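You operate a simulated robot arm through the tools that you are given. There is no shell and no other tool. Be economical: measure what you need, move in short steps, check, and stop when the job is done.

Carry out the task below with a simulated robot arm. There is one attempt and no reset: what you move stays moved.

Task
Dry the red and yellow seed trays to their cards with one press.
Fine: one press of the drying button; the damper tray takes the wide mesh seat, the other the middle one; both go back on their own pads.

It is judged by the outcome, as a careful person would: the job done as asked, and still so three seconds after it is handed in. It fails if anything else is knocked over, pushed out of place, dropped, spilled or broken.

Robot
A 6-joint arm with a two-finger parallel gripper, fixed in place. Base frame: the origin is at the foot of the arm, x ahead of it, y to its left, z up. Units: m, degrees, N and s.
With the tool pointing down near the work surface it reaches from about 0.18 to 0.84 m from the base axis. Its first joint turns from -166.0 to 166.0 degrees. Payload 3.91 kg.
Tool frame: the origin (TCP) lies between the finger pads and is the grasp point; the fingertips stand 0.03 m ahead of it; z points along the fingers, y is the line along which they close. The gripper opens to 0.11 m. The fingers are 0.02 m wide and 0.01 m thick; the gripper's body (0.048 by 0.112 m) begins 0.055 m behind the TCP.
Orientation is that of the tool frame in the base frame, as a unit quaternion [w, x, y, z]. With the fingers straight down and closing along the base's y, the tool's x points along the base's -x, its y along +y and its z along -z.

Tools
- The arm moves only by the tool send_rows. Its argument "commands" is a list of rows, each a list of 7 numbers: the shift along the tool's x, y, z in m, then the turn, a rotation vector about the tool's x, y, z in degrees, then the opening, from 0 (shut) to 1 (fully open). In form: [[dx, dy, dz, wx, wy, wz, hand], ...]. A call has 1 to 20 rows; each row shifts and turns the commanded pose from where the row before left it, along the tool's axes as they then stand. A row lasts 0.2 s, in which the tool goes at most 0.05 m and 8.6 degrees; a call with a longer step from one row to the next is refused whole, and so is a gripper value outside its range. A pose out of reach is approached as far as the arm can. The call stops where the force on the tool passes 90 N (or 10 N more than at its start, if that is more) or the arm is blocked; 0.2 s more then pass. Each finger travels about 0.108 m/s and halts on what it meets, pressing with about 20 N; the grip force reading is that of the motor and also rises with nothing between the fingers. The clock runs only during rows and for 0.2 s after the last one: add rows that do not move to give the fingers time. The reply holds the time, the measured pose of the TCP, the force on the tool along the base axes, the opening and the grip force, in the units named above and with some noise.
- Cameras (640 x 400 px; columns grow to the right, rows downward): "scene" is fixed at [0.4009, 0.5012, 1.4409]; the picture's right is [-0.71, 0.71, 0.00], its down [0.68, 0.67, -0.30] and it looks along [-0.21, -0.21, -0.95] (base axes); focal length 262 px, centre (320, 200). "wrist" rides on the gripper at [0.077, 0.007, -0.114] in the tool frame; the picture's right is [-0.09, 1.00, 0.00], its down [-0.80, -0.07, -0.59] and it looks along [-0.59, -0.05, 0.80] (tool axes); focal length 270 px, centre (320, 200). There is no depth. A picture from a camera that has moved, and an enlarged one, comes with that camera's place and axes in the base frame and with its lens.
- capture(camera): a new picture of that camera. No time passes.
- raise_lower(by): slides the trunk up (or, below 0, down) by that many m; the arm rides with it, the base frame stays. It gives what a move gives, with no picture.
- enlarge(camera, box): a new picture of the part [left, top, right, bottom] of that camera's present view, enlarged. No time passes.
- finish_job(): hands the job in; it is judged then, once.

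Work in short steps. Places have to be worked out from the pictures, the camera data and where the tool is seen: move nearer, look again, correct. Check each grasp and each placing, and mend what went wrong. You have 120 turns and 68 pictures in all, those below and enlarged ones among them. Open the gripper and draw the arm clear of the work before you hand the job in, unless the task says otherwise; then end with one line.

The tools are called after ">>>" as a command line: name --pt "numbers of a row" for each row, then --argument value for the rest, lists and objects as JSON in quotes. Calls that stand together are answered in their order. send_rows: Moves the arm, as the interface text tells. Its arguments: {"type":"object","properties":{"commands":{"type":"array","items":{"type":"array","items":{"type":"number"}}}},"required":["commands"]} The other tools are called the same way: raise_lower (by) slides the trunk up or down; capture (camera) takes a picture; enlarge (camera, box) takes an enlarged picture of a part of a camera's view; finish_job () hands the job in.

At the start:

```text
time_s: 0.0
eef_pos: [0.1382, 0.4168, 1.1171]
tcp_rot: [0.0, 0.0, 1.0, 0.0]
ft_force: [-0.5, -0.9, -0.1]
gripper_width: 0.1098
gripper_force: 0.0
trunk travel left (down, up): [-0.475, 0.065]
```

scene: 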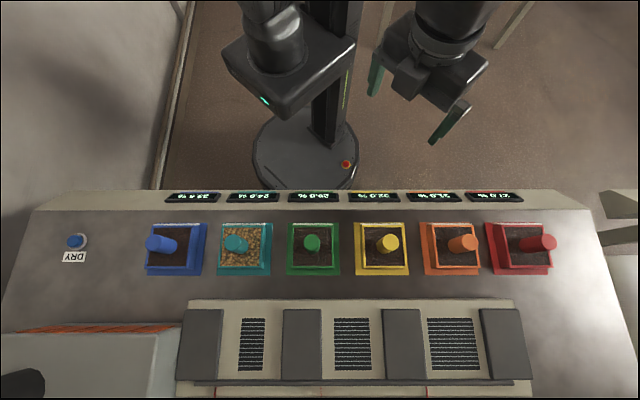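
wrist: 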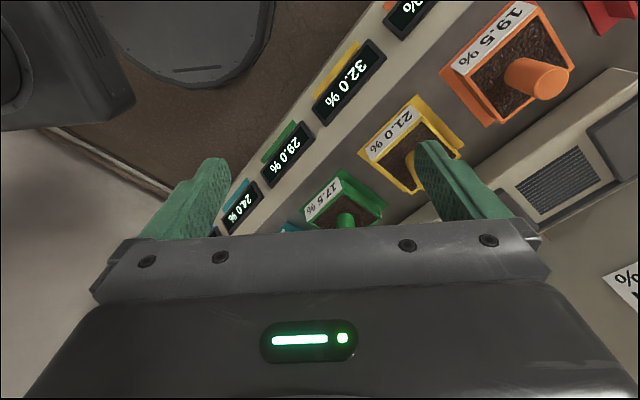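

I'll start by reading the displays, the cards and the seats from the fixed camera.

>>> enlarge --camera "scene" --box '[340, 180, 560, 290]'

>>> enlarge --camera "scene" --box '[170, 280, 550, 400]'

>>> enlarge --camera "scene" --box '[0, 180, 220, 400]'

```text
2.91 times, centred on (450, 235) of scene
camera zoom: at [0.4009, 0.5012, 1.4409], right [-0.71, 0.71, 0.0], down [0.68, 0.67, -0.3], along [-0.21, -0.21, -0.95], focal length 763 px, centre (-58, 98)
```

zoom: 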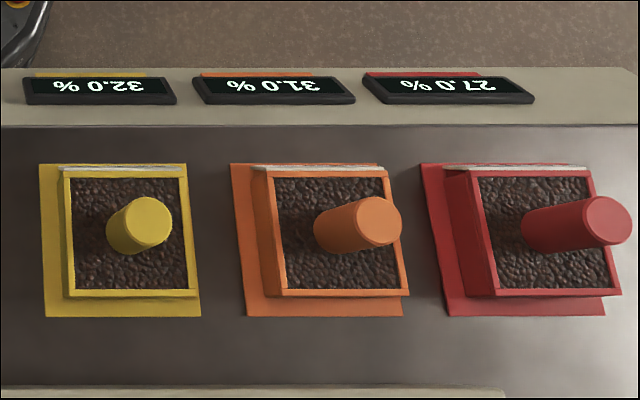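

```text
1.68 times, centred on (360, 340) of scene
camera zoom: at [0.4009, 0.5012, 1.4409], right [-0.71, 0.71, 0.0], down [0.68, 0.67, -0.3], along [-0.21, -0.21, -0.95], focal length 442 px, centre (253, -36)
```

zoom: 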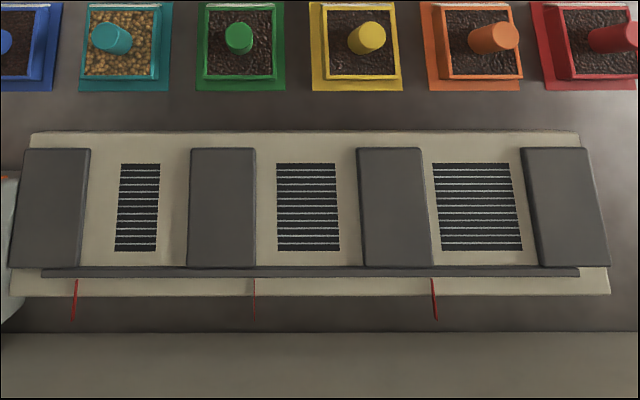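

```text
1.82 times, centred on (110, 290) of scene
camera zoom: at [0.4009, 0.5012, 1.4409], right [-0.71, 0.71, 0.0], down [0.68, 0.67, -0.3], along [-0.21, -0.21, -0.95], focal length 477 px, centre (702, 36)
```

zoom: 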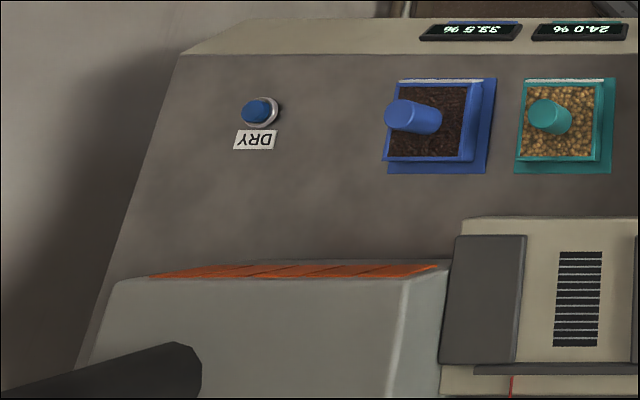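

Yellow reads 32 % and red 27 %, so yellow is damper. I'll turn the tool 45° to line up with the panel, then look for the cards and the seat markings.

>>> send_rows --pt "0 0 0 0 0 -7.5 1" --pt "0 0 0 0 0 -7.5 1" --pt "0 0 0 0 0 -7.5 1" --pt "0 0 0 0 0 -7.5 1" --pt "0 0 0 0 0 -7.5 1" --pt "0 0 0 0 0 -7.5 1" --pt "0 0 -0.03 0 0 0 1" --pt "0 0 -0.03 0 0 0 1"

>>> capture --camera "wrist"

```text
time_s: 1.8
eef_pos: [0.1374, 0.4174, 1.1755]
tcp_rot: [0.0, -0.383, 0.924, 0.0]
ft_force: [0.0, 0.1, 0.0]
gripper_width: 0.1099
gripper_force: 0.1
trunk travel left (down, up): [-0.475, 0.065]
```

```text
62 pictures are left
camera wrist: at [0.079, 0.3678, 1.2907], right [-0.64, 0.77, 0.0], down [0.62, 0.52, 0.59], along [0.46, 0.38, -0.8], focal length 270 px, centre (320, 200)
```

wrist: 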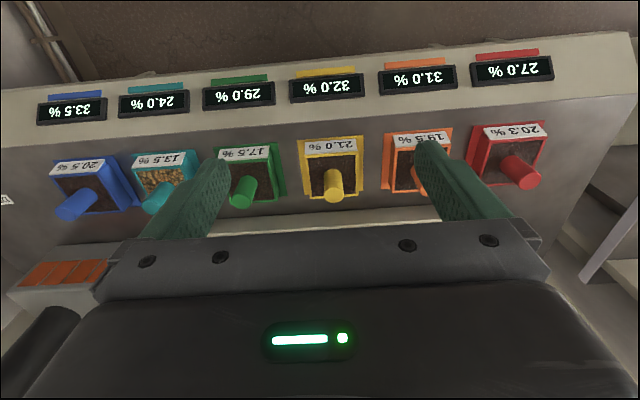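

All the cards face the arm: yellow 21.0, red about 20.3. I'll move outward to see the seats and any labels on the front of them.

>>> enlarge --camera "wrist" --box '[280, 40, 560, 200]'

>>> send_rows --pt "-0.04 0 0 0 0 0 1" --pt "-0.04 0 0 0 0 0 1" --pt "-0.04 0 0 0 0 0 1" --pt "-0.04 0 0 0 0 0 1" --pt "-0.04 0 0 0 0 0 1" --pt "-0.04 0 0 0 0 0 1" --pt "-0.04 0 0 0 0 0 1"

>>> capture --camera "wrist"

```text
2.29 times, centred on (420, 120) of wrist
camera zoom: at [0.079, 0.3678, 1.2907], right [-0.64, 0.77, 0.0], down [0.62, 0.52, 0.59], along [0.46, 0.38, -0.8], focal length 618 px, centre (91, 383)
```

zoom: 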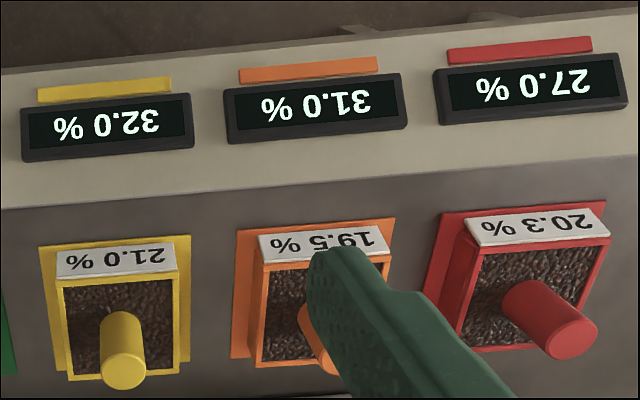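

```text
time_s: 3.4
eef_pos: [0.3352, 0.6157, 1.1743]
tcp_rot: [0.0, -0.383, 0.924, -0.001]
ft_force: [-0.1, 0.1, 1.0]
gripper_width: 0.11
gripper_force: 0.1
trunk travel left (down, up): [-0.475, 0.065]
```

```text
60 pictures are left
camera wrist: at [0.2767, 0.5673, 1.2886], right [-0.64, 0.77, 0.0], down [0.62, 0.52, 0.59], along [0.46, 0.38, -0.8], focal length 270 px, centre (320, 200)
```

wrist: 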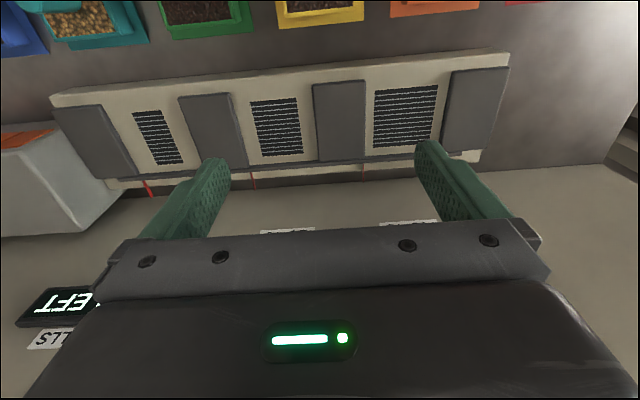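

There are more labels and a display beyond the seats, hidden by the gripper. I'll slide left and tilt the camera up to read them.

>>> send_rows --pt "0 -0.04 0 0 -7.5 0 1" --pt "0 -0.04 0 0 -7.5 0 1" --pt "0 -0.04 0 0 -7.5 0 1" --pt "0 -0.04 0 0 -7.5 0 1" --pt "0 -0.04 0 0 0 0 1"

>>> capture --camera "wrist"

```text
time_s: 4.6
eef_pos: [0.4776, 0.4729, 1.1764]
tcp_rot: [0.24, -0.37, 0.892, 0.1]
ft_force: [-0.3, 0.7, 0.2]
gripper_width: 0.1099
gripper_force: 0.1
trunk travel left (down, up): [-0.475, 0.065]
```

```text
59 pictures are left
camera wrist: at [0.3852, 0.3895, 1.2356], right [-0.65, 0.76, 0.04], down [0.33, 0.23, 0.92], along [0.68, 0.61, -0.4], focal length 270 px, centre (320, 200)
```

wrist: 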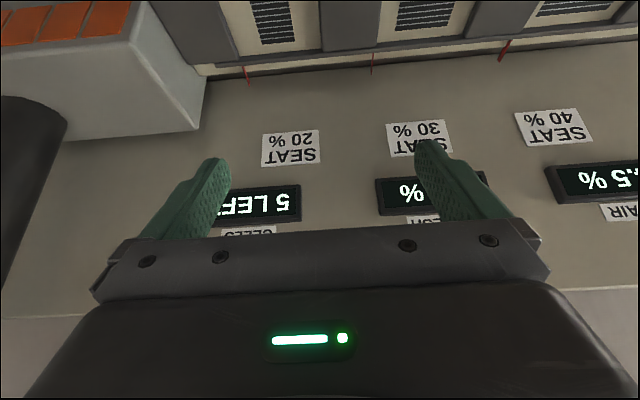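

Seats take off 20/30/40 %. I need the three displays (cells, middle, air), so I'll shift right to read them.

>>> send_rows --pt "0 -0.04 0 0 -7.5 0 1" --pt "0 -0.02 0 0 0 0 1"

>>> capture --camera "wrist"

>>> send_rows --pt "0 0.05 0 0 0 0 1" --pt "0 0.05 0 0 0 0 1" --pt "0 0.05 0 0 0 0 1" --pt "0 0.05 0 0 0 0 1"

>>> capture --camera "wrist"

```text
time_s: 5.2
eef_pos: [0.5204, 0.4298, 1.1767]
tcp_rot: [0.298, -0.362, 0.874, 0.124]
ft_force: [0.0, -0.2, -0.1]
gripper_width: 0.1102
gripper_force: 0.0
trunk travel left (down, up): [-0.475, 0.065]
```

```text
58 pictures are left
camera wrist: at [0.4226, 0.3419, 1.2196], right [-0.66, 0.75, 0.05], down [0.24, 0.14, 0.96], along [0.72, 0.64, -0.28], focal length 270 px, centre (320, 200)
```

wrist: 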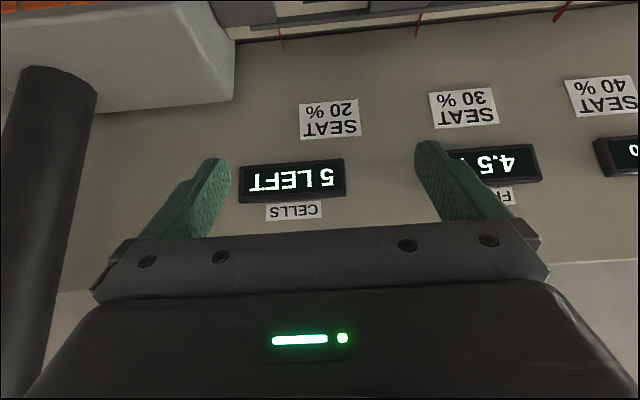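

```text
time_s: 6.2
eef_pos: [0.3758, 0.5702, 1.1784]
tcp_rot: [0.297, -0.362, 0.875, 0.122]
ft_force: [0.2, 0.5, 0.0]
gripper_width: 0.1101
gripper_force: 0.0
trunk travel left (down, up): [-0.475, 0.065]
```

```text
57 pictures are left
camera wrist: at [0.279, 0.4832, 1.2213], right [-0.65, 0.75, 0.05], down [0.24, 0.14, 0.96], along [0.72, 0.64, -0.28], focal length 270 px, centre (320, 200)
```

wrist: 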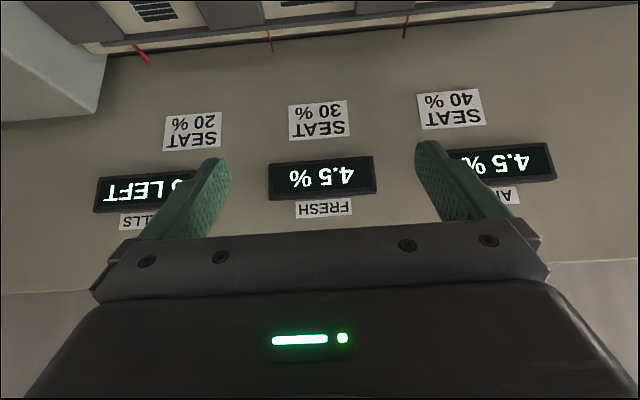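

Air and fresh are both 4.5 %. Yellow on 40 % gives 32→21.0 and red on 30 % gives 27→20.25, which both match the cards. I'll level the tool and go above the yellow tray.

>>> send_rows --pt "0 0 0 0 7.5 0 1" --pt "0 0 0 0 7.5 0 1" --pt "0 0 0 0 7.5 0 1" --pt "0 0 0 0 7.5 0 1" --pt "0 0 0 0 7.5 0 1" --pt "0.05 0.036 0 0 0 0 1" --pt "0.048 0.036 0 0 0 0 1" --pt "0 0 0.04 0 0 0 1" --pt "0 0 0.04 0 0 0 1" --pt "0 0 0 0 0 0 1"

>>> capture --camera "wrist"

>>> enlarge --camera "scene" --box '[320, 160, 560, 310]'

```text
refused: row 6 steps farther than a row can; nothing moved
```

```text
56 pictures are left
camera wrist: at [0.279, 0.4832, 1.2213], right [-0.65, 0.75, 0.05], down [0.24, 0.14, 0.96], along [0.72, 0.64, -0.28], focal length 270 px, centre (320, 200)
```

wrist: 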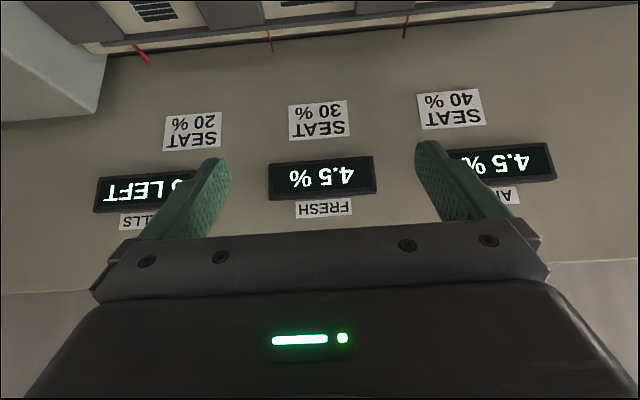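

```text
2.67 times, centred on (440, 235) of scene
camera zoom: at [0.4009, 0.5012, 1.4409], right [-0.71, 0.71, 0.0], down [0.68, 0.67, -0.3], along [-0.21, -0.21, -0.95], focal length 700 px, centre (0, 107)
```

zoom: 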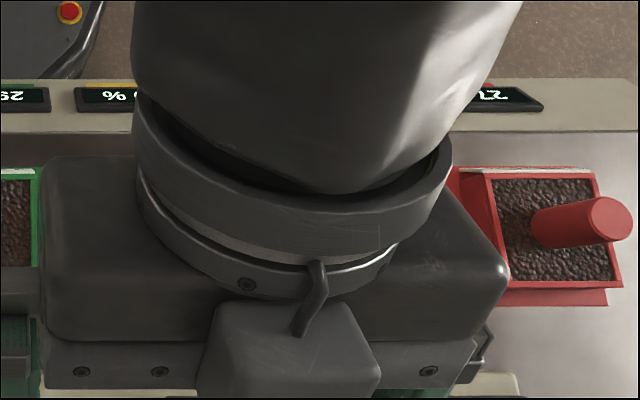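

The diagonal steps were too long and the move was refused, so I'll repeat it with smaller ones.

>>> send_rows --pt "0 0 0 0 7.5 0 1" --pt "0 0 0 0 7.5 0 1" --pt "0 0 0 0 7.5 0 1" --pt "0 0 0 0 7.5 0 1" --pt "0 0 0 0 7.5 0 1" --pt "0.033 0.024 0 0 0 0 1" --pt "0.033 0.024 0 0 0 0 1" --pt "0.032 0.024 0 0 0 0 1" --pt "0 0 0.04 0 0 0 1" --pt "0 0 0.04 0 0 0 1" --pt "0 0 0 0 0 0 1"

>>> capture --camera "wrist"

```text
time_s: 8.6
eef_pos: [0.2575, 0.5534, 1.0979]
tcp_rot: [0.0, -0.383, 0.924, 0.001]
ft_force: [-0.1, 0.3, 0.3]
gripper_width: 0.1099
gripper_force: 0.0
trunk travel left (down, up): [-0.475, 0.065]
```

```text
54 pictures are left
camera wrist: at [0.1985, 0.5036, 1.2115], right [-0.64, 0.77, 0.0], down [0.62, 0.52, 0.59], along [0.46, 0.38, -0.8], focal length 270 px, centre (320, 200)
```

wrist: 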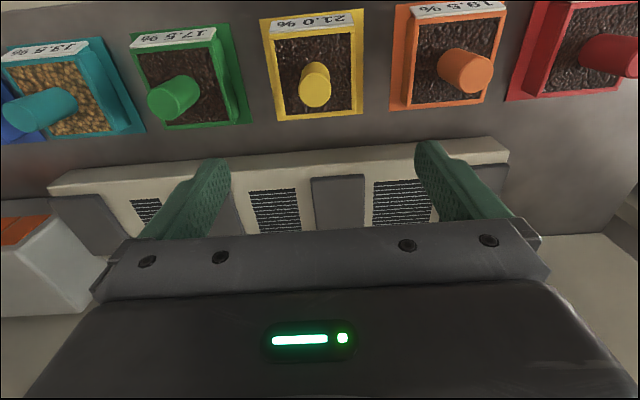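

I triangulate the yellow handle's top at about (0.256, 0.545, 0.948). I'll correct sideways, come down to just around it and check.

>>> send_rows --pt "0.007 -0.004 0.03 0 0 0 1" --pt "0 0 0.04 0 0 0 1" --pt "0 0 0.035 0 0 0 1" --pt "0 0 0 0 0 0 1"

>>> capture --camera "wrist"

```text
time_s: 9.6
eef_pos: [0.2555, 0.5454, 0.993]
tcp_rot: [0.0, -0.383, 0.924, 0.0]
ft_force: [0.7, 0.0, -0.4]
gripper_width: 0.1097
gripper_force: 0.1
trunk travel left (down, up): [-0.475, 0.065]
```

```text
53 pictures are left
camera wrist: at [0.1973, 0.4964, 1.1075], right [-0.64, 0.77, 0.0], down [0.62, 0.52, 0.59], along [0.46, 0.38, -0.8], focal length 270 px, centre (320, 200)
```

wrist: 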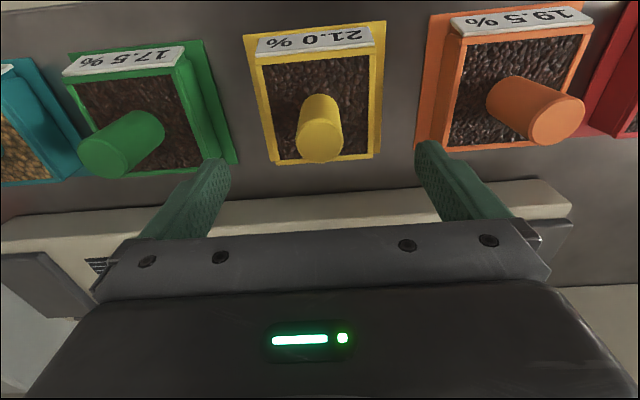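

The handle is centred between the fingers. I'll lower to z 0.925 and close.

>>> send_rows --pt "0.001 -0.001 0.034 0 0 0 1" --pt "0 0 0.034 0 0 0 1" --pt "0 0 0 0 0 0 1" --pt "0 0 0 0 0 0 0.6" --pt "0 0 0 0 0 0 0.3" --pt "0 0 0 0 0 0 0" --pt "0 0 0 0 0 0 0" --pt "0 0 0 0 0 0 0"

>>> capture --camera "wrist"

```text
time_s: 11.4
eef_pos: [0.2559, 0.5429, 0.9255]
tcp_rot: [0.0, -0.383, 0.924, 0.0]
ft_force: [-0.7, 0.5, -0.1]
gripper_width: 0.0314
gripper_force: 20.3
trunk travel left (down, up): [-0.475, 0.065]
```

```text
52 pictures are left
camera wrist: at [0.197, 0.4939, 1.0393], right [-0.64, 0.77, 0.0], down [0.62, 0.52, 0.59], along [0.46, 0.38, -0.8], focal length 270 px, centre (320, 200)
```

wrist: 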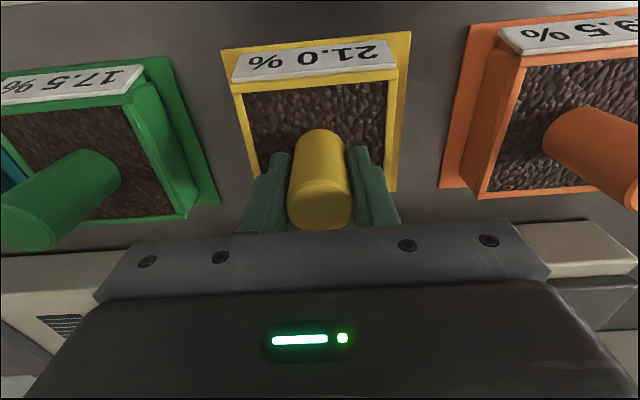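

The yellow handle is gripped at 31 mm wide, from pose (0.2559, 0.5429, 0.9255). I'll lift clear and carry it above the wide seat, which I place at about (0.304, 0.752).

>>> send_rows --pt "0 0 -0.02 0 0 0 0" --pt "0 0 -0.03 0 0 0 0" --pt "0 0 -0.035 0 0 0 0" --pt "0 0 -0.035 0 0 0 0" --pt "-0.03 0.019 0 0 0 0 0" --pt "-0.03 0.019 0 0 0 0 0" --pt "-0.03 0.019 0 0 0 0 0" --pt "-0.03 0.019 0 0 0 0 0" --pt "-0.03 0.019 0 0 0 0 0" --pt "-0.032 0.019 0 0 0 0 0" --pt "0 0 0 0 0 0 0"

>>> capture --camera "wrist"

>>> capture --camera "scene"

```text
time_s: 13.8
eef_pos: [0.2961, 0.7306, 1.0437]
tcp_rot: [0.0, -0.382, 0.924, 0.001]
ft_force: [0.3, 0.5, -2.3]
gripper_width: 0.0314
gripper_force: 20.3
out of reach, approached as far as the arm can: row 10
trunk travel left (down, up): [-0.475, 0.065]
```

```text
51 pictures are left
camera wrist: at [0.2379, 0.6817, 1.1575], right [-0.64, 0.77, 0.0], down [0.62, 0.52, 0.59], along [0.46, 0.38, -0.8], focal length 270 px, centre (320, 200)
```

wrist: 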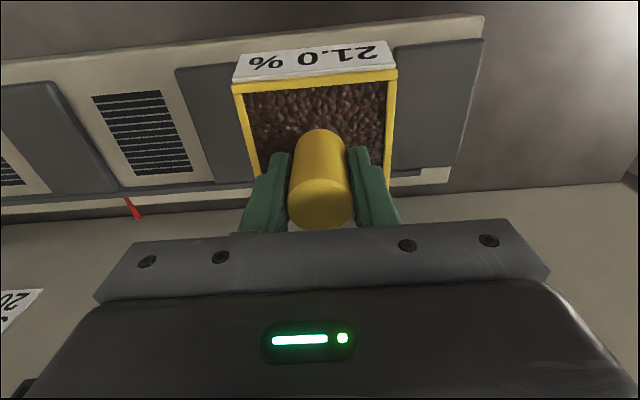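

```text
50 pictures are left
```

scene: 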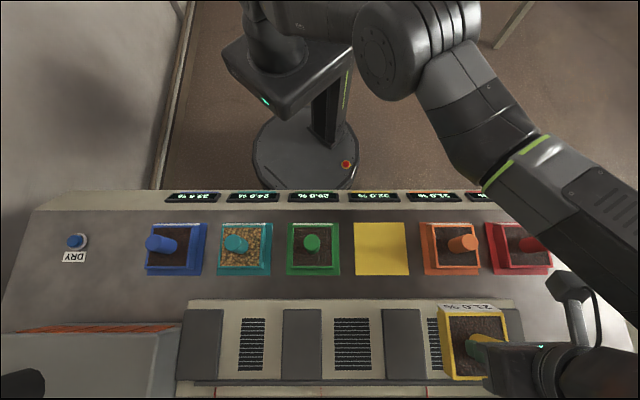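

The arm stopped 2 cm short at this height. I'll raise the trunk, which lets the arm work lower relative to its shoulder and so reach further.

>>> raise_lower --by 0.06

>>> send_rows --pt "0 0 0.02 0 0 0 0" --pt "0 0 0.02 0 0 0 0" --pt "0 0 0.02 0 0 0 0" --pt "0 0 0.02 0 0 0 0" --pt "0 0 0 0 0 0 0"

```text
time_s: 14.8
eef_pos: [0.2966, 0.7315, 1.1041]
tcp_rot: [0.001, -0.382, 0.924, 0.0]
ft_force: [-0.9, 0.9, -1.1]
gripper_width: 0.0314
gripper_force: 20.4
trunk travel left (down, up): [-0.535, 0.005]
```

```text
time_s: 16.0
eef_pos: [0.2963, 0.731, 1.0242]
tcp_rot: [0.0, -0.382, 0.924, 0.001]
ft_force: [1.0, 0.1, -1.7]
gripper_width: 0.0314
gripper_force: 20.0
trunk travel left (down, up): [-0.535, 0.005]
```

>>> send_rows --pt "-0.0215 0.009 0 0 0 0 0" --pt "0 0 0.02 0 0 0 0" --pt "0 0 0 0 0 0 0"

>>> capture --camera "wrist"

>>> capture --camera "scene"

```text
time_s: 16.8
eef_pos: [0.3018, 0.7457, 1.0029]
tcp_rot: [0.0, -0.382, 0.924, 0.001]
ft_force: [0.4, -0.8, -2.2]
gripper_width: 0.0316
gripper_force: 20.1
out of reach, approached as far as the arm can: row 1
trunk travel left (down, up): [-0.535, 0.005]
```

```text
49 pictures are left
camera wrist: at [0.2435, 0.6964, 1.117], right [-0.64, 0.77, 0.0], down [0.62, 0.52, 0.6], along [0.46, 0.38, -0.8], focal length 270 px, centre (320, 200)
```

wrist: 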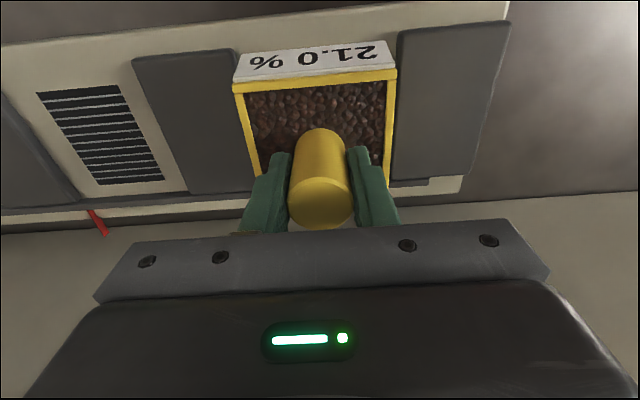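

```text
48 pictures are left
```

scene: 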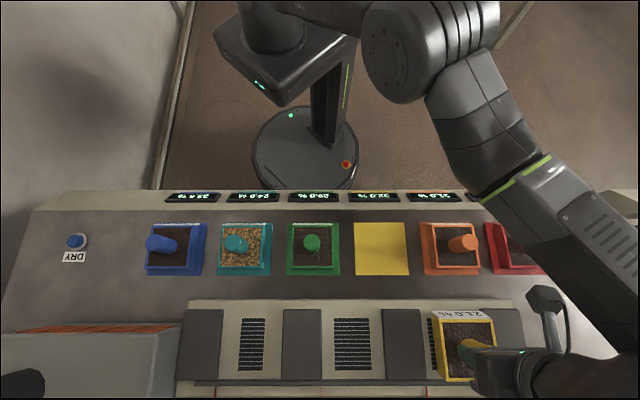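

>>> send_rows --pt "0 0 0.013 0 0 0 0" --pt "-0.007 0.002 0 0 0 0 0" --pt "0 0 0 0 0 0 0"

>>> capture --camera "wrist"

>>> enlarge --camera "scene" --box '[370, 280, 560, 400]'

```text
time_s: 17.6
eef_pos: [0.3045, 0.7492, 0.9902]
tcp_rot: [0.0, -0.382, 0.924, 0.001]
ft_force: [0.4, 0.3, -2.5]
gripper_width: 0.0314
gripper_force: 19.7
out of reach, approached as far as the arm can: row 2
trunk travel left (down, up): [-0.535, 0.005]
```

```text
47 pictures are left
camera wrist: at [0.247, 0.6989, 1.1038], right [-0.64, 0.77, 0.0], down [0.62, 0.52, 0.6], along [0.46, 0.38, -0.8], focal length 270 px, centre (320, 200)
```

wrist: 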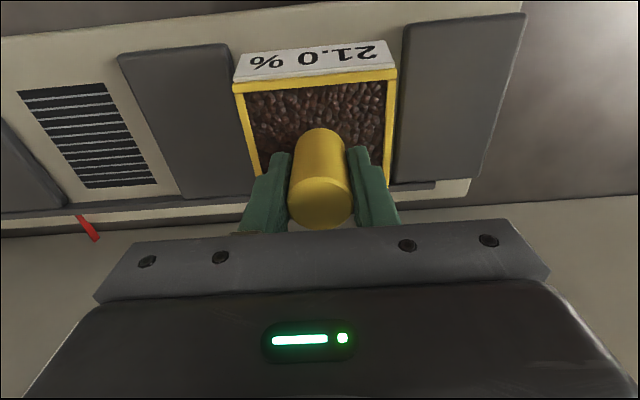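

```text
3.33 times, centred on (465, 340) of scene
camera zoom: at [0.4009, 0.5012, 1.4409], right [-0.71, 0.71, 0.0], down [0.68, 0.67, -0.3], along [-0.21, -0.21, -0.95], focal length 875 px, centre (-163, -267)
```

zoom: 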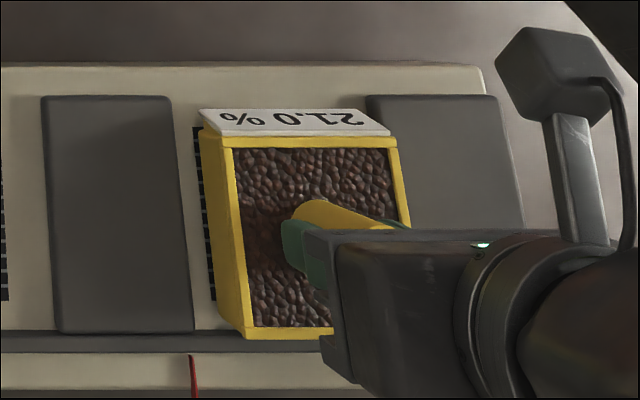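

The tray sits over the gap, nearly centred between the dividers. I'll lower it gently.

>>> send_rows --pt "0 0 0.008 0 0 0 0" --pt "0 0 0.008 0 0 0 0" --pt "0 0 0.005 0 0 0 0" --pt "0 0 0 0 0 0 0"

```text
time_s: 18.6
eef_pos: [0.305, 0.7476, 0.9719]
tcp_rot: [0.002, -0.383, 0.924, 0.001]
ft_force: [1.0, 3.2, 19.4]
gripper_width: 0.0317
gripper_force: 19.5
trunk travel left (down, up): [-0.535, 0.005]
```

>>> capture --camera "wrist"

>>> enlarge --camera "scene" --box '[370, 280, 560, 400]'

```text
45 pictures are left
camera wrist: at [0.2465, 0.6977, 1.0852], right [-0.64, 0.77, 0.0], down [0.61, 0.51, 0.6], along [0.46, 0.39, -0.8], focal length 270 px, centre (320, 200)
```

wrist: 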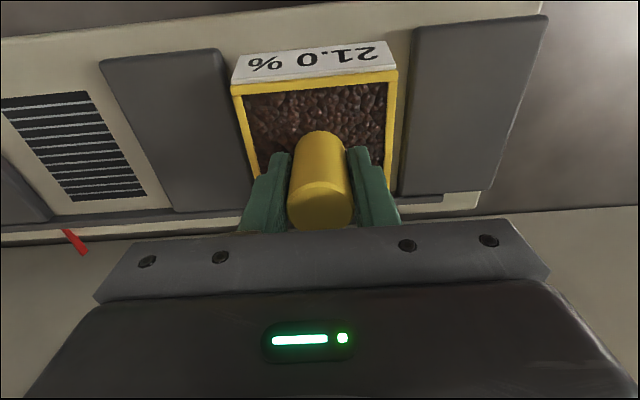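

```text
3.33 times, centred on (465, 340) of scene
camera zoom: at [0.4009, 0.5012, 1.4409], right [-0.71, 0.71, 0.0], down [0.68, 0.67, -0.3], along [-0.21, -0.21, -0.95], focal length 875 px, centre (-163, -267)
```

zoom: 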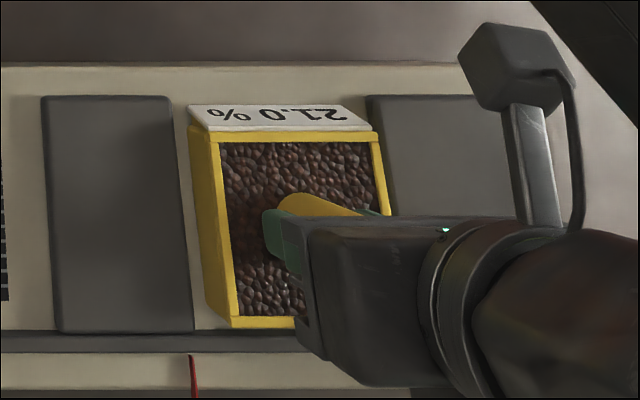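

The tray is on the seat with gaps on both sides. I'll ease off the push, release and rise straight up.

>>> send_rows --pt "0 0 -0.003 0 0 0 0" --pt "0 0 0 0 0 0 0.3" --pt "0 0 0 0 0 0 0.6" --pt "0 0 0 0 0 0 0.6" --pt "0 0 0 0 0 0 0.6" --pt "0 0 -0.03 0 0 0 0.6" --pt "0 0 -0.03 0 0 0 0.6" --pt "0.03 -0.02 -0.02 0 0 0 0.6" --pt "0.03 -0.02 0 0 0 0 1"

>>> capture --camera "wrist"

>>> enlarge --camera "scene" --box '[370, 280, 560, 400]'

```text
time_s: 20.6
eef_pos: [0.2913, 0.6717, 1.0533]
tcp_rot: [0.001, -0.382, 0.924, 0.0]
ft_force: [-0.3, -0.1, 0.1]
gripper_width: 0.11
gripper_force: 0.1
out of reach, approached as far as the arm can: row 7
trunk travel left (down, up): [-0.535, 0.005]
```

```text
43 pictures are left
camera wrist: at [0.2325, 0.6234, 1.1668], right [-0.64, 0.77, 0.0], down [0.62, 0.52, 0.6], along [0.46, 0.38, -0.8], focal length 270 px, centre (320, 200)
```

wrist: 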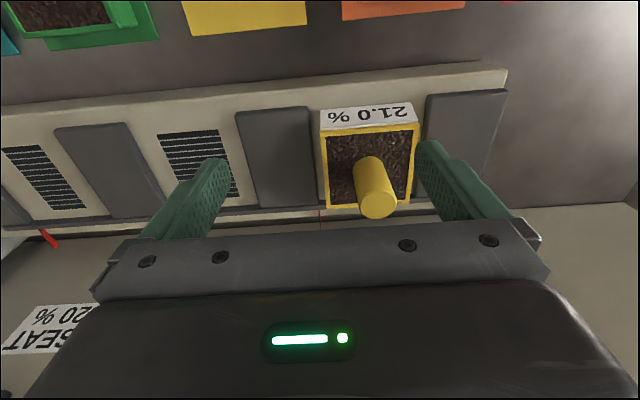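

```text
3.33 times, centred on (465, 340) of scene
camera zoom: at [0.4009, 0.5012, 1.4409], right [-0.71, 0.71, 0.0], down [0.68, 0.67, -0.3], along [-0.21, -0.21, -0.95], focal length 875 px, centre (-163, -267)
```

zoom: 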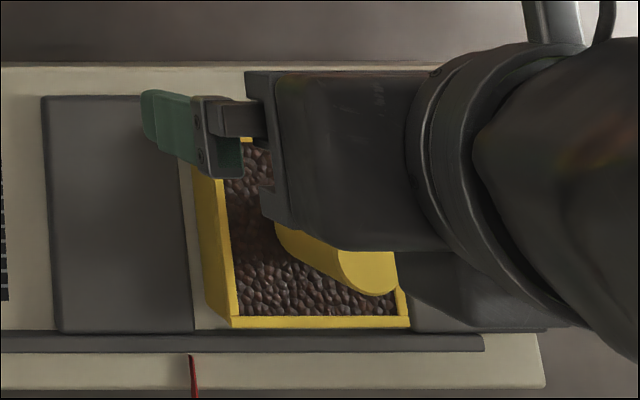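

Yellow is seated in the wide seat. Next I'll go above the red handle, estimated at (0.044, 0.756).

>>> send_rows --pt "0.0193 0.039 0 0 0 0 1" --pt "0.0193 0.039 0 0 0 0 1" --pt "0.0193 0.039 0 0 0 0 1" --pt "0.0193 0.039 0 0 0 0 1" --pt "0.0193 0.039 0 0 0 0 1" --pt "0.0193 0.039 0 0 0 0 1" --pt "0 0 0.03 0 0 0 1" --pt "0 0 0.02 0 0 0 1" --pt "0 0 0 0 0 0 1"

>>> capture --camera "wrist"

```text
time_s: 22.6
eef_pos: [0.0418, 0.7572, 1.0004]
tcp_rot: [0.001, -0.382, 0.924, 0.0]
ft_force: [-0.2, -0.2, 0.3]
gripper_width: 0.11
gripper_force: 0.1
trunk travel left (down, up): [-0.535, 0.005]
```

```text
41 pictures are left
camera wrist: at [-0.017, 0.708, 1.1139], right [-0.64, 0.77, 0.0], down [0.62, 0.52, 0.6], along [0.46, 0.38, -0.8], focal length 270 px, centre (320, 200)
```

wrist: 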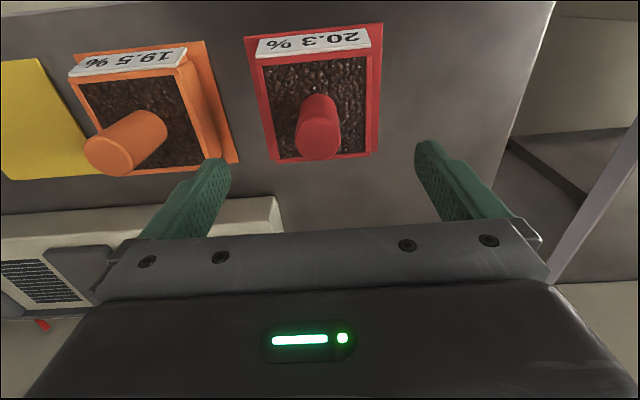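

>>> send_rows --pt "0.001 -0.002 0.025 0 0 0 1" --pt "0 0 0.025 0 0 0 1" --pt "0 0 0.025 0 0 0 1" --pt "0 0 0 0 0 0 1" --pt "0 0 0 0 0 0 0.6" --pt "0 0 0 0 0 0 0.3" --pt "0 0 0 0 0 0 0" --pt "0 0 0 0 0 0 0" --pt "0 0 0 0 0 0 0"

>>> capture --camera "wrist"

```text
time_s: 24.6
eef_pos: [0.0432, 0.7554, 0.9266]
tcp_rot: [0.001, -0.383, 0.924, 0.0]
ft_force: [-1.3, -0.6, 1.5]
gripper_width: 0.0316
gripper_force: 19.7
trunk travel left (down, up): [-0.535, 0.005]
```

```text
40 pictures are left
camera wrist: at [-0.0155, 0.7056, 1.0408], right [-0.64, 0.77, 0.0], down [0.62, 0.52, 0.6], along [0.46, 0.38, -0.8], focal length 270 px, centre (320, 200)
```

wrist: 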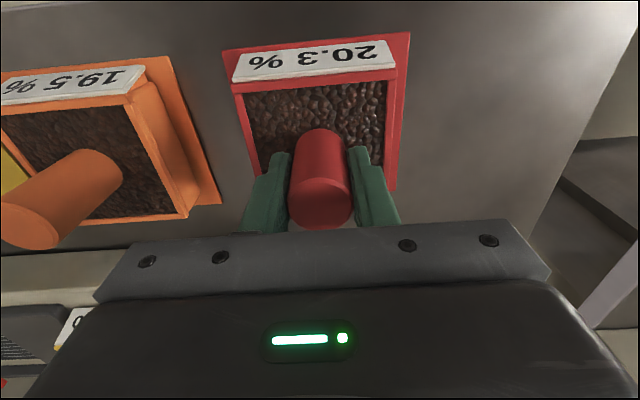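

Red is gripped. I'll lift it, go along the row behind the seats, then out above the middle seat at about (0.435, 0.617).

>>> send_rows --pt "0 0 -0.02 0 0 0 0" --pt "0 0 -0.035 0 0 0 0" --pt "0 0 -0.04 0 0 0 0" --pt "0 0 -0.035 0 0 0 0" --pt "0 -0.0375 0 0 0 0 0" --pt "0 -0.0375 0 0 0 0 0" --pt "0 -0.0375 0 0 0 0 0" --pt "0 -0.0375 0 0 0 0 0" --pt "0 -0.0375 0 0 0 0 0" --pt "0 -0.0375 0 0 0 0 0" --pt "0 -0.0375 0 0 0 0 0" --pt "0 -0.0375 0 0 0 0 0" --pt "0 -0.0375 0 0 0 0 0" --pt "0 -0.0375 0 0 0 0 0" --pt "-0.036 0 0 0 0 0 0" --pt "-0.036 0 0 0 0 0 0" --pt "-0.036 0 0 0 0 0 0" --pt "-0.036 0 0 0 0 0 0" --pt "-0.035 0 0 0 0 0 0" --pt "0 0 0 0 0 0 0"

>>> send_rows --pt "0 0 0.03 0 0 0 0" --pt "0 0 0.03 0 0 0 0" --pt "0 0 0.004 0 0 0 0" --pt "0 0 0 0 0 0 0"

>>> capture --camera "wrist"

>>> enlarge --camera "scene" --box '[270, 280, 530, 400]'

```text
time_s: 28.8
eef_pos: [0.434, 0.6151, 1.0582]
tcp_rot: [0.001, -0.382, 0.924, 0.0]
ft_force: [-0.3, -0.3, -2.6]
gripper_width: 0.0318
gripper_force: 20.7
trunk travel left (down, up): [-0.535, 0.005]
```

```text
time_s: 29.8
eef_pos: [0.4335, 0.6167, 0.9929]
tcp_rot: [0.0, -0.382, 0.924, 0.0]
ft_force: [0.5, -0.8, -3.1]
gripper_width: 0.0314
gripper_force: 20.6
trunk travel left (down, up): [-0.535, 0.005]
```

```text
39 pictures are left
camera wrist: at [0.3758, 0.5664, 1.1059], right [-0.64, 0.77, 0.0], down [0.62, 0.52, 0.59], along [0.46, 0.38, -0.8], focal length 270 px, centre (320, 200)
```

wrist: 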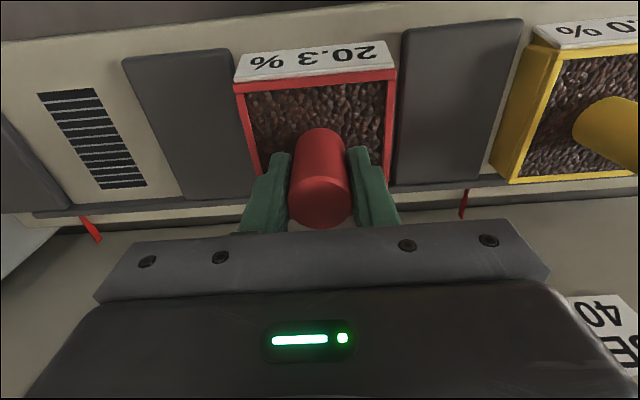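

```text
2.46 times, centred on (400, 340) of scene
camera zoom: at [0.4009, 0.5012, 1.4409], right [-0.71, 0.71, 0.0], down [0.68, 0.67, -0.3], along [-0.21, -0.21, -0.95], focal length 646 px, centre (123, -145)
```

zoom: 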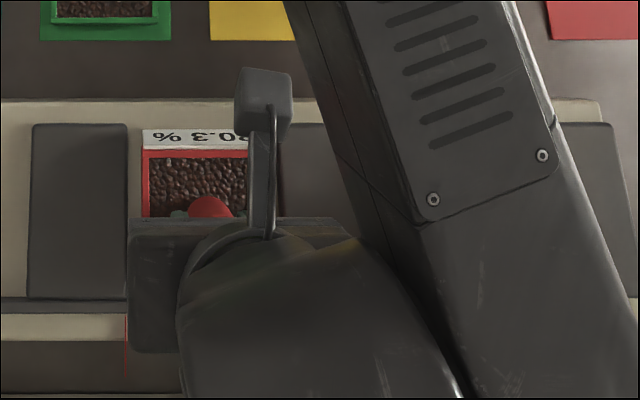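

The alignment matches the yellow placement, so I'll lower it.

>>> send_rows --pt "-0.001 0 0.008 0 0 0 0" --pt "0 0 0.008 0 0 0 0" --pt "0 0 0.008 0 0 0 0" --pt "0 0 0 0 0 0 0"

>>> capture --camera "wrist"

```text
time_s: 30.8
eef_pos: [0.4349, 0.6159, 0.9704]
tcp_rot: [0.002, -0.383, 0.924, 0.002]
ft_force: [0.2, 3.5, 20.4]
gripper_width: 0.032
gripper_force: 20.0
trunk travel left (down, up): [-0.535, 0.005]
```

```text
37 pictures are left
camera wrist: at [0.3758, 0.5661, 1.0844], right [-0.64, 0.77, 0.0], down [0.61, 0.51, 0.6], along [0.46, 0.39, -0.8], focal length 270 px, centre (320, 200)
```

wrist: 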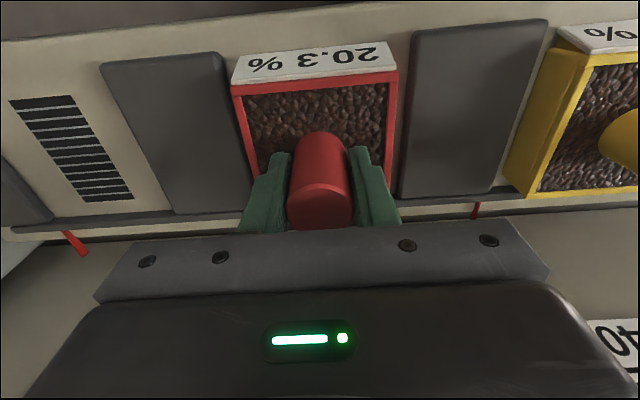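

It's seated at the same height as yellow. I'll release, rise and draw back.

>>> send_rows --pt "0 0 -0.003 0 0 0 0" --pt "0 0 0 0 0 0 0.3" --pt "0 0 0 0 0 0 0.6" --pt "0 0 0 0 0 0 0.6" --pt "0 0 0 0 0 0 0.6" --pt "0 0 -0.03 0 0 0 0.6" --pt "0 0 -0.03 0 0 0 0.6" --pt "0 0 -0.03 0 0 0 0.6" --pt "0.03 0 0 0 0 0 0.6" --pt "0.04 0 0 0 0 0 0.6" --pt "0.04 0 0 0 0 0 0.6" --pt "0.04 0 0 0 0 0 0.6" --pt "0.03 0 0 0 0 0 0.6" --pt "0 -0.04 0 0 0 0 0" --pt "0 -0.04 0 0 0 0 0" --pt "0 -0.04 0 0 0 0 0" --pt "0 -0.04 0 0 0 0 0" --pt "0 -0.04 0 0 0 0 0"

>>> capture --camera "scene"

```text
time_s: 34.6
eef_pos: [0.4517, 0.3453, 1.0627]
tcp_rot: [0.001, -0.382, 0.924, 0.001]
ft_force: [-0.5, 0.6, 0.8]
gripper_width: 0.0
gripper_force: 19.5
trunk travel left (down, up): [-0.535, 0.005]
```

```text
36 pictures are left
```

scene: 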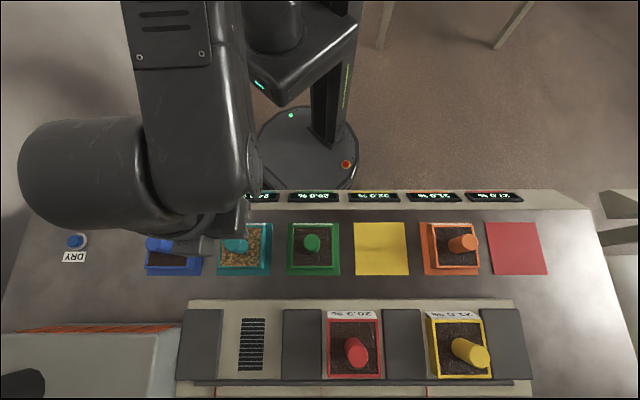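

Both trays are seated. I'll move over to the DRY button, roughly (0.72, 0.065), with the fingers closed.

>>> send_rows --pt "0 -0.043 0 0 0 0 0" --pt "0 -0.043 0 0 0 0 0" --pt "0 -0.043 0 0 0 0 0" --pt "0 -0.043 0 0 0 0 0" --pt "0 -0.043 0 0 0 0 0" --pt "0 -0.043 0 0 0 0 0" --pt "0 -0.043 0 0 0 0 0" --pt "0 -0.043 0 0 0 0 0" --pt "0.01 -0.043 0 0 0 0 0" --pt "0 0 0.03 0 0 0 0" --pt "0 0 0.03 0 0 0 0" --pt "0 0 0 0 0 0 0"

>>> capture --camera "wrist"

>>> capture --camera "scene"

```text
time_s: 37.2
eef_pos: [0.7168, 0.0659, 1.0011]
tcp_rot: [0.001, -0.383, 0.924, 0.0]
ft_force: [-0.4, -0.4, -0.3]
gripper_width: 0.0
gripper_force: 20.0
trunk travel left (down, up): [-0.535, 0.005]
```

```text
35 pictures are left
camera wrist: at [0.6578, 0.0164, 1.1146], right [-0.64, 0.77, 0.0], down [0.62, 0.52, 0.6], along [0.46, 0.38, -0.8], focal length 270 px, centre (320, 200)
```

wrist: 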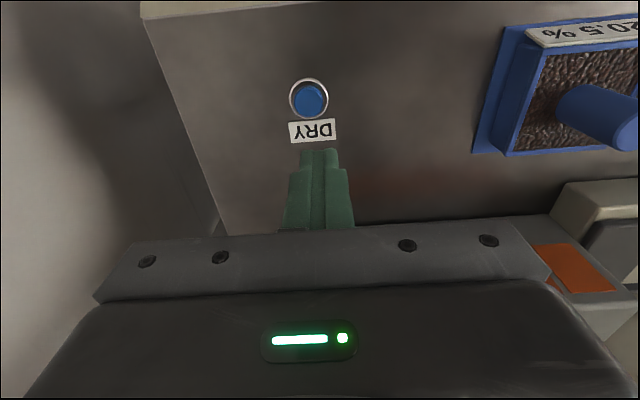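

```text
34 pictures are left
```

scene: 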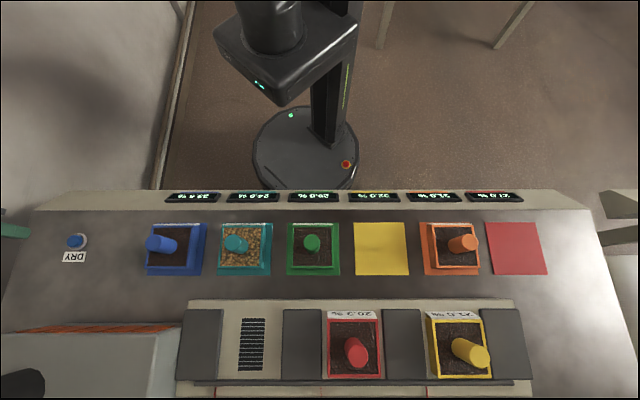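

I triangulate the button at about (0.719, 0.054). I'll shift there and come partway down to check.

>>> send_rows --pt "0.007 -0.01 0.02 0 0 0 0" --pt "0 0 0.03 0 0 0 0" --pt "0 0 0.015 0 0 0 0" --pt "0 0 0 0 0 0 0"

>>> capture --camera "wrist"

>>> enlarge --camera "scene" --box '[0, 190, 160, 290]'

```text
time_s: 38.2
eef_pos: [0.7178, 0.0545, 0.9349]
tcp_rot: [0.0, -0.382, 0.924, 0.0]
ft_force: [0.5, 0.2, 0.1]
gripper_width: 0.0001
gripper_force: 20.1
trunk travel left (down, up): [-0.535, 0.005]
```

```text
33 pictures are left
camera wrist: at [0.6603, 0.0058, 1.0494], right [-0.64, 0.77, 0.0], down [0.62, 0.52, 0.6], along [0.46, 0.38, -0.8], focal length 270 px, centre (320, 200)
```

wrist: 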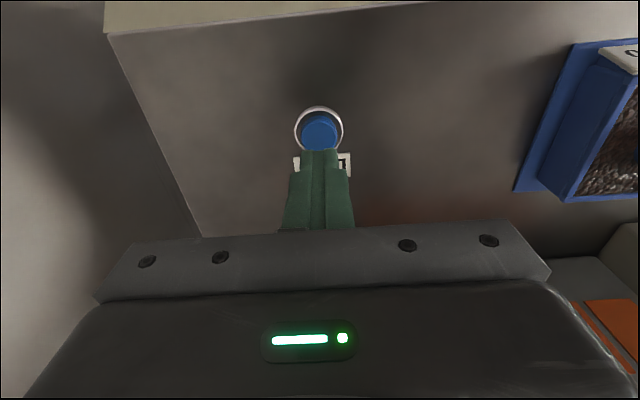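

```text
4.00 times, centred on (80, 240) of scene
camera zoom: at [0.4009, 0.5012, 1.4409], right [-0.71, 0.71, 0.0], down [0.68, 0.67, -0.3], along [-0.21, -0.21, -0.95], focal length 1050 px, centre (1280, 40)
```

zoom: 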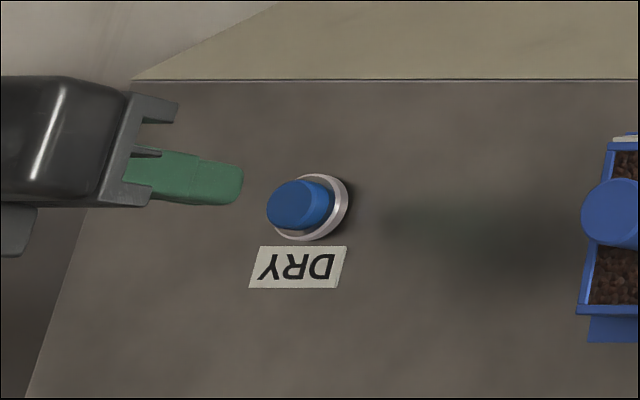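

The fingertips are just above the button. I'll press in one continuous stroke.

>>> send_rows --pt "-0.003 0.001 0.012 0 0 0 0" --pt "0 0 0.01 0 0 0 0" --pt "0 0 0.004 0 0 0 0" --pt "0 0 0.004 0 0 0 0" --pt "0 0 0.004 0 0 0 0" --pt "0 0 0.003 0 0 0 0"

>>> capture --camera "scene"

```text
time_s: 39.6
eef_pos: [0.7203, 0.0576, 0.8969]
tcp_rot: [0.001, -0.383, 0.924, 0.0]
ft_force: [-0.1, -0.8, 0.4]
gripper_width: 0.0
gripper_force: 19.6
trunk travel left (down, up): [-0.535, 0.005]
```

```text
31 pictures are left
```

scene: 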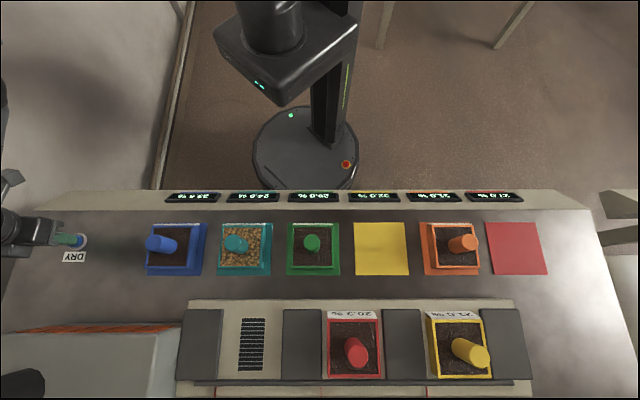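

>>> enlarge --camera "scene" --box '[30, 210, 130, 272]'

>>> enlarge --camera "wrist" --box '[240, 100, 400, 240]'

```text
6.40 times, centred on (80, 241) of scene
camera zoom: at [0.4009, 0.5012, 1.4409], right [-0.71, 0.71, 0.0], down [0.68, 0.67, -0.3], along [-0.21, -0.21, -0.95], focal length 1680 px, centre (1856, -62)
```

zoom: 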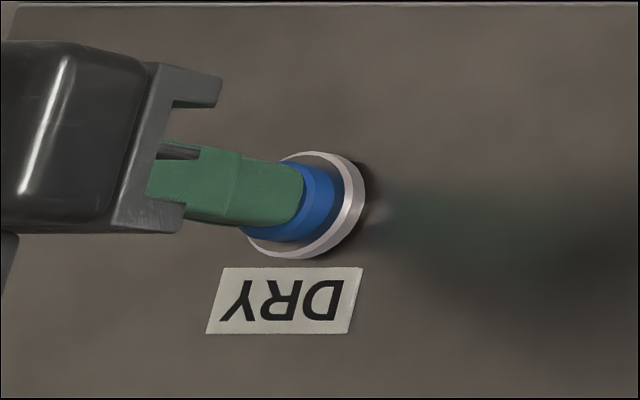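

```text
2.86 times, centred on (320, 170) of wrist
camera zoom: at [0.6614, 0.0083, 1.0115], right [-0.64, 0.77, 0.0], down [0.62, 0.52, 0.6], along [0.46, 0.38, -0.8], focal length 772 px, centre (320, 286)
```

zoom: 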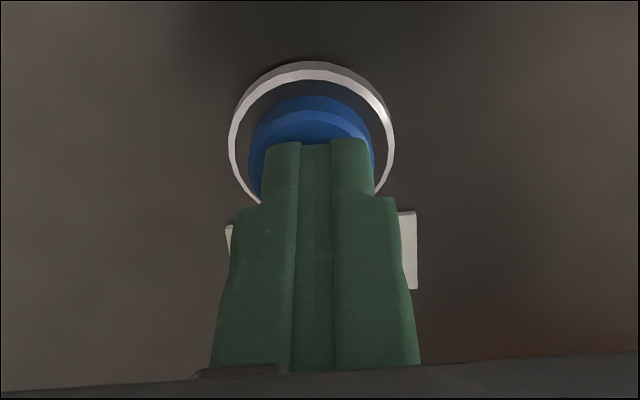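

The tips are over the cap but there's no force yet. I'll continue down in small steps.

>>> send_rows --pt "0 0 0.003 0 0 0 0" --pt "0 0 0.003 0 0 0 0"

>>> enlarge --camera "scene" --box '[160, 185, 540, 210]'

```text
time_s: 40.2
eef_pos: [0.7209, 0.0572, 0.8927]
tcp_rot: [0.001, -0.383, 0.924, 0.001]
ft_force: [-0.8, -0.1, 3.1]
gripper_width: 0.0
gripper_force: 20.0
trunk travel left (down, up): [-0.535, 0.005]
```

```text
1.68 times, centred on (350, 198) of scene
camera zoom: at [0.4009, 0.5012, 1.4409], right [-0.71, 0.71, 0.0], down [0.68, 0.67, -0.3], along [-0.21, -0.21, -0.95], focal length 442 px, centre (270, 204)
```

zoom: 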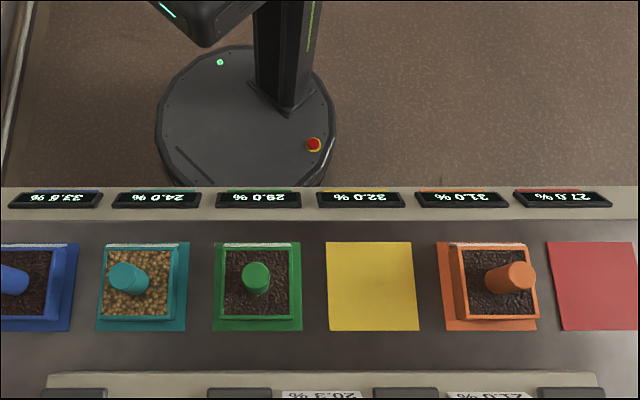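

Contact has started at 3 N and the displays haven't changed, so I'll push a little deeper.

>>> send_rows --pt "0 0 0.003 0 0 0 0" --pt "0 0 0.002 0 0 0 0"

>>> enlarge --camera "scene" --box '[320, 180, 540, 400]'

```text
time_s: 40.8
eef_pos: [0.7189, 0.0584, 0.8898]
tcp_rot: [0.003, -0.382, 0.924, -0.001]
ft_force: [0.6, -0.2, 20.8]
gripper_width: 0.0
gripper_force: 19.6
trunk travel left (down, up): [-0.535, 0.005]
```

```text
1.82 times, centred on (430, 290) of scene
camera zoom: at [0.4009, 0.5012, 1.4409], right [-0.71, 0.71, 0.0], down [0.68, 0.67, -0.3], along [-0.21, -0.21, -0.95], focal length 477 px, centre (120, 36)
```

zoom: 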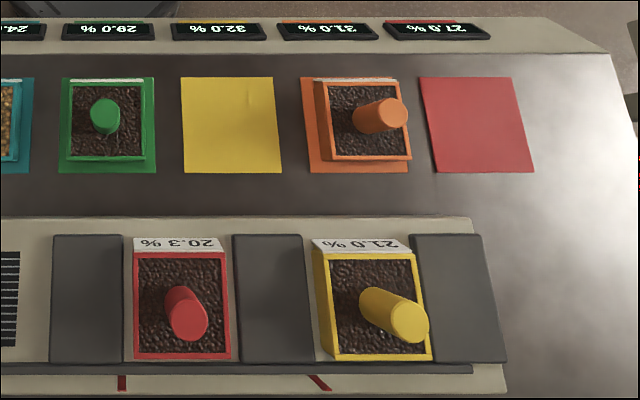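

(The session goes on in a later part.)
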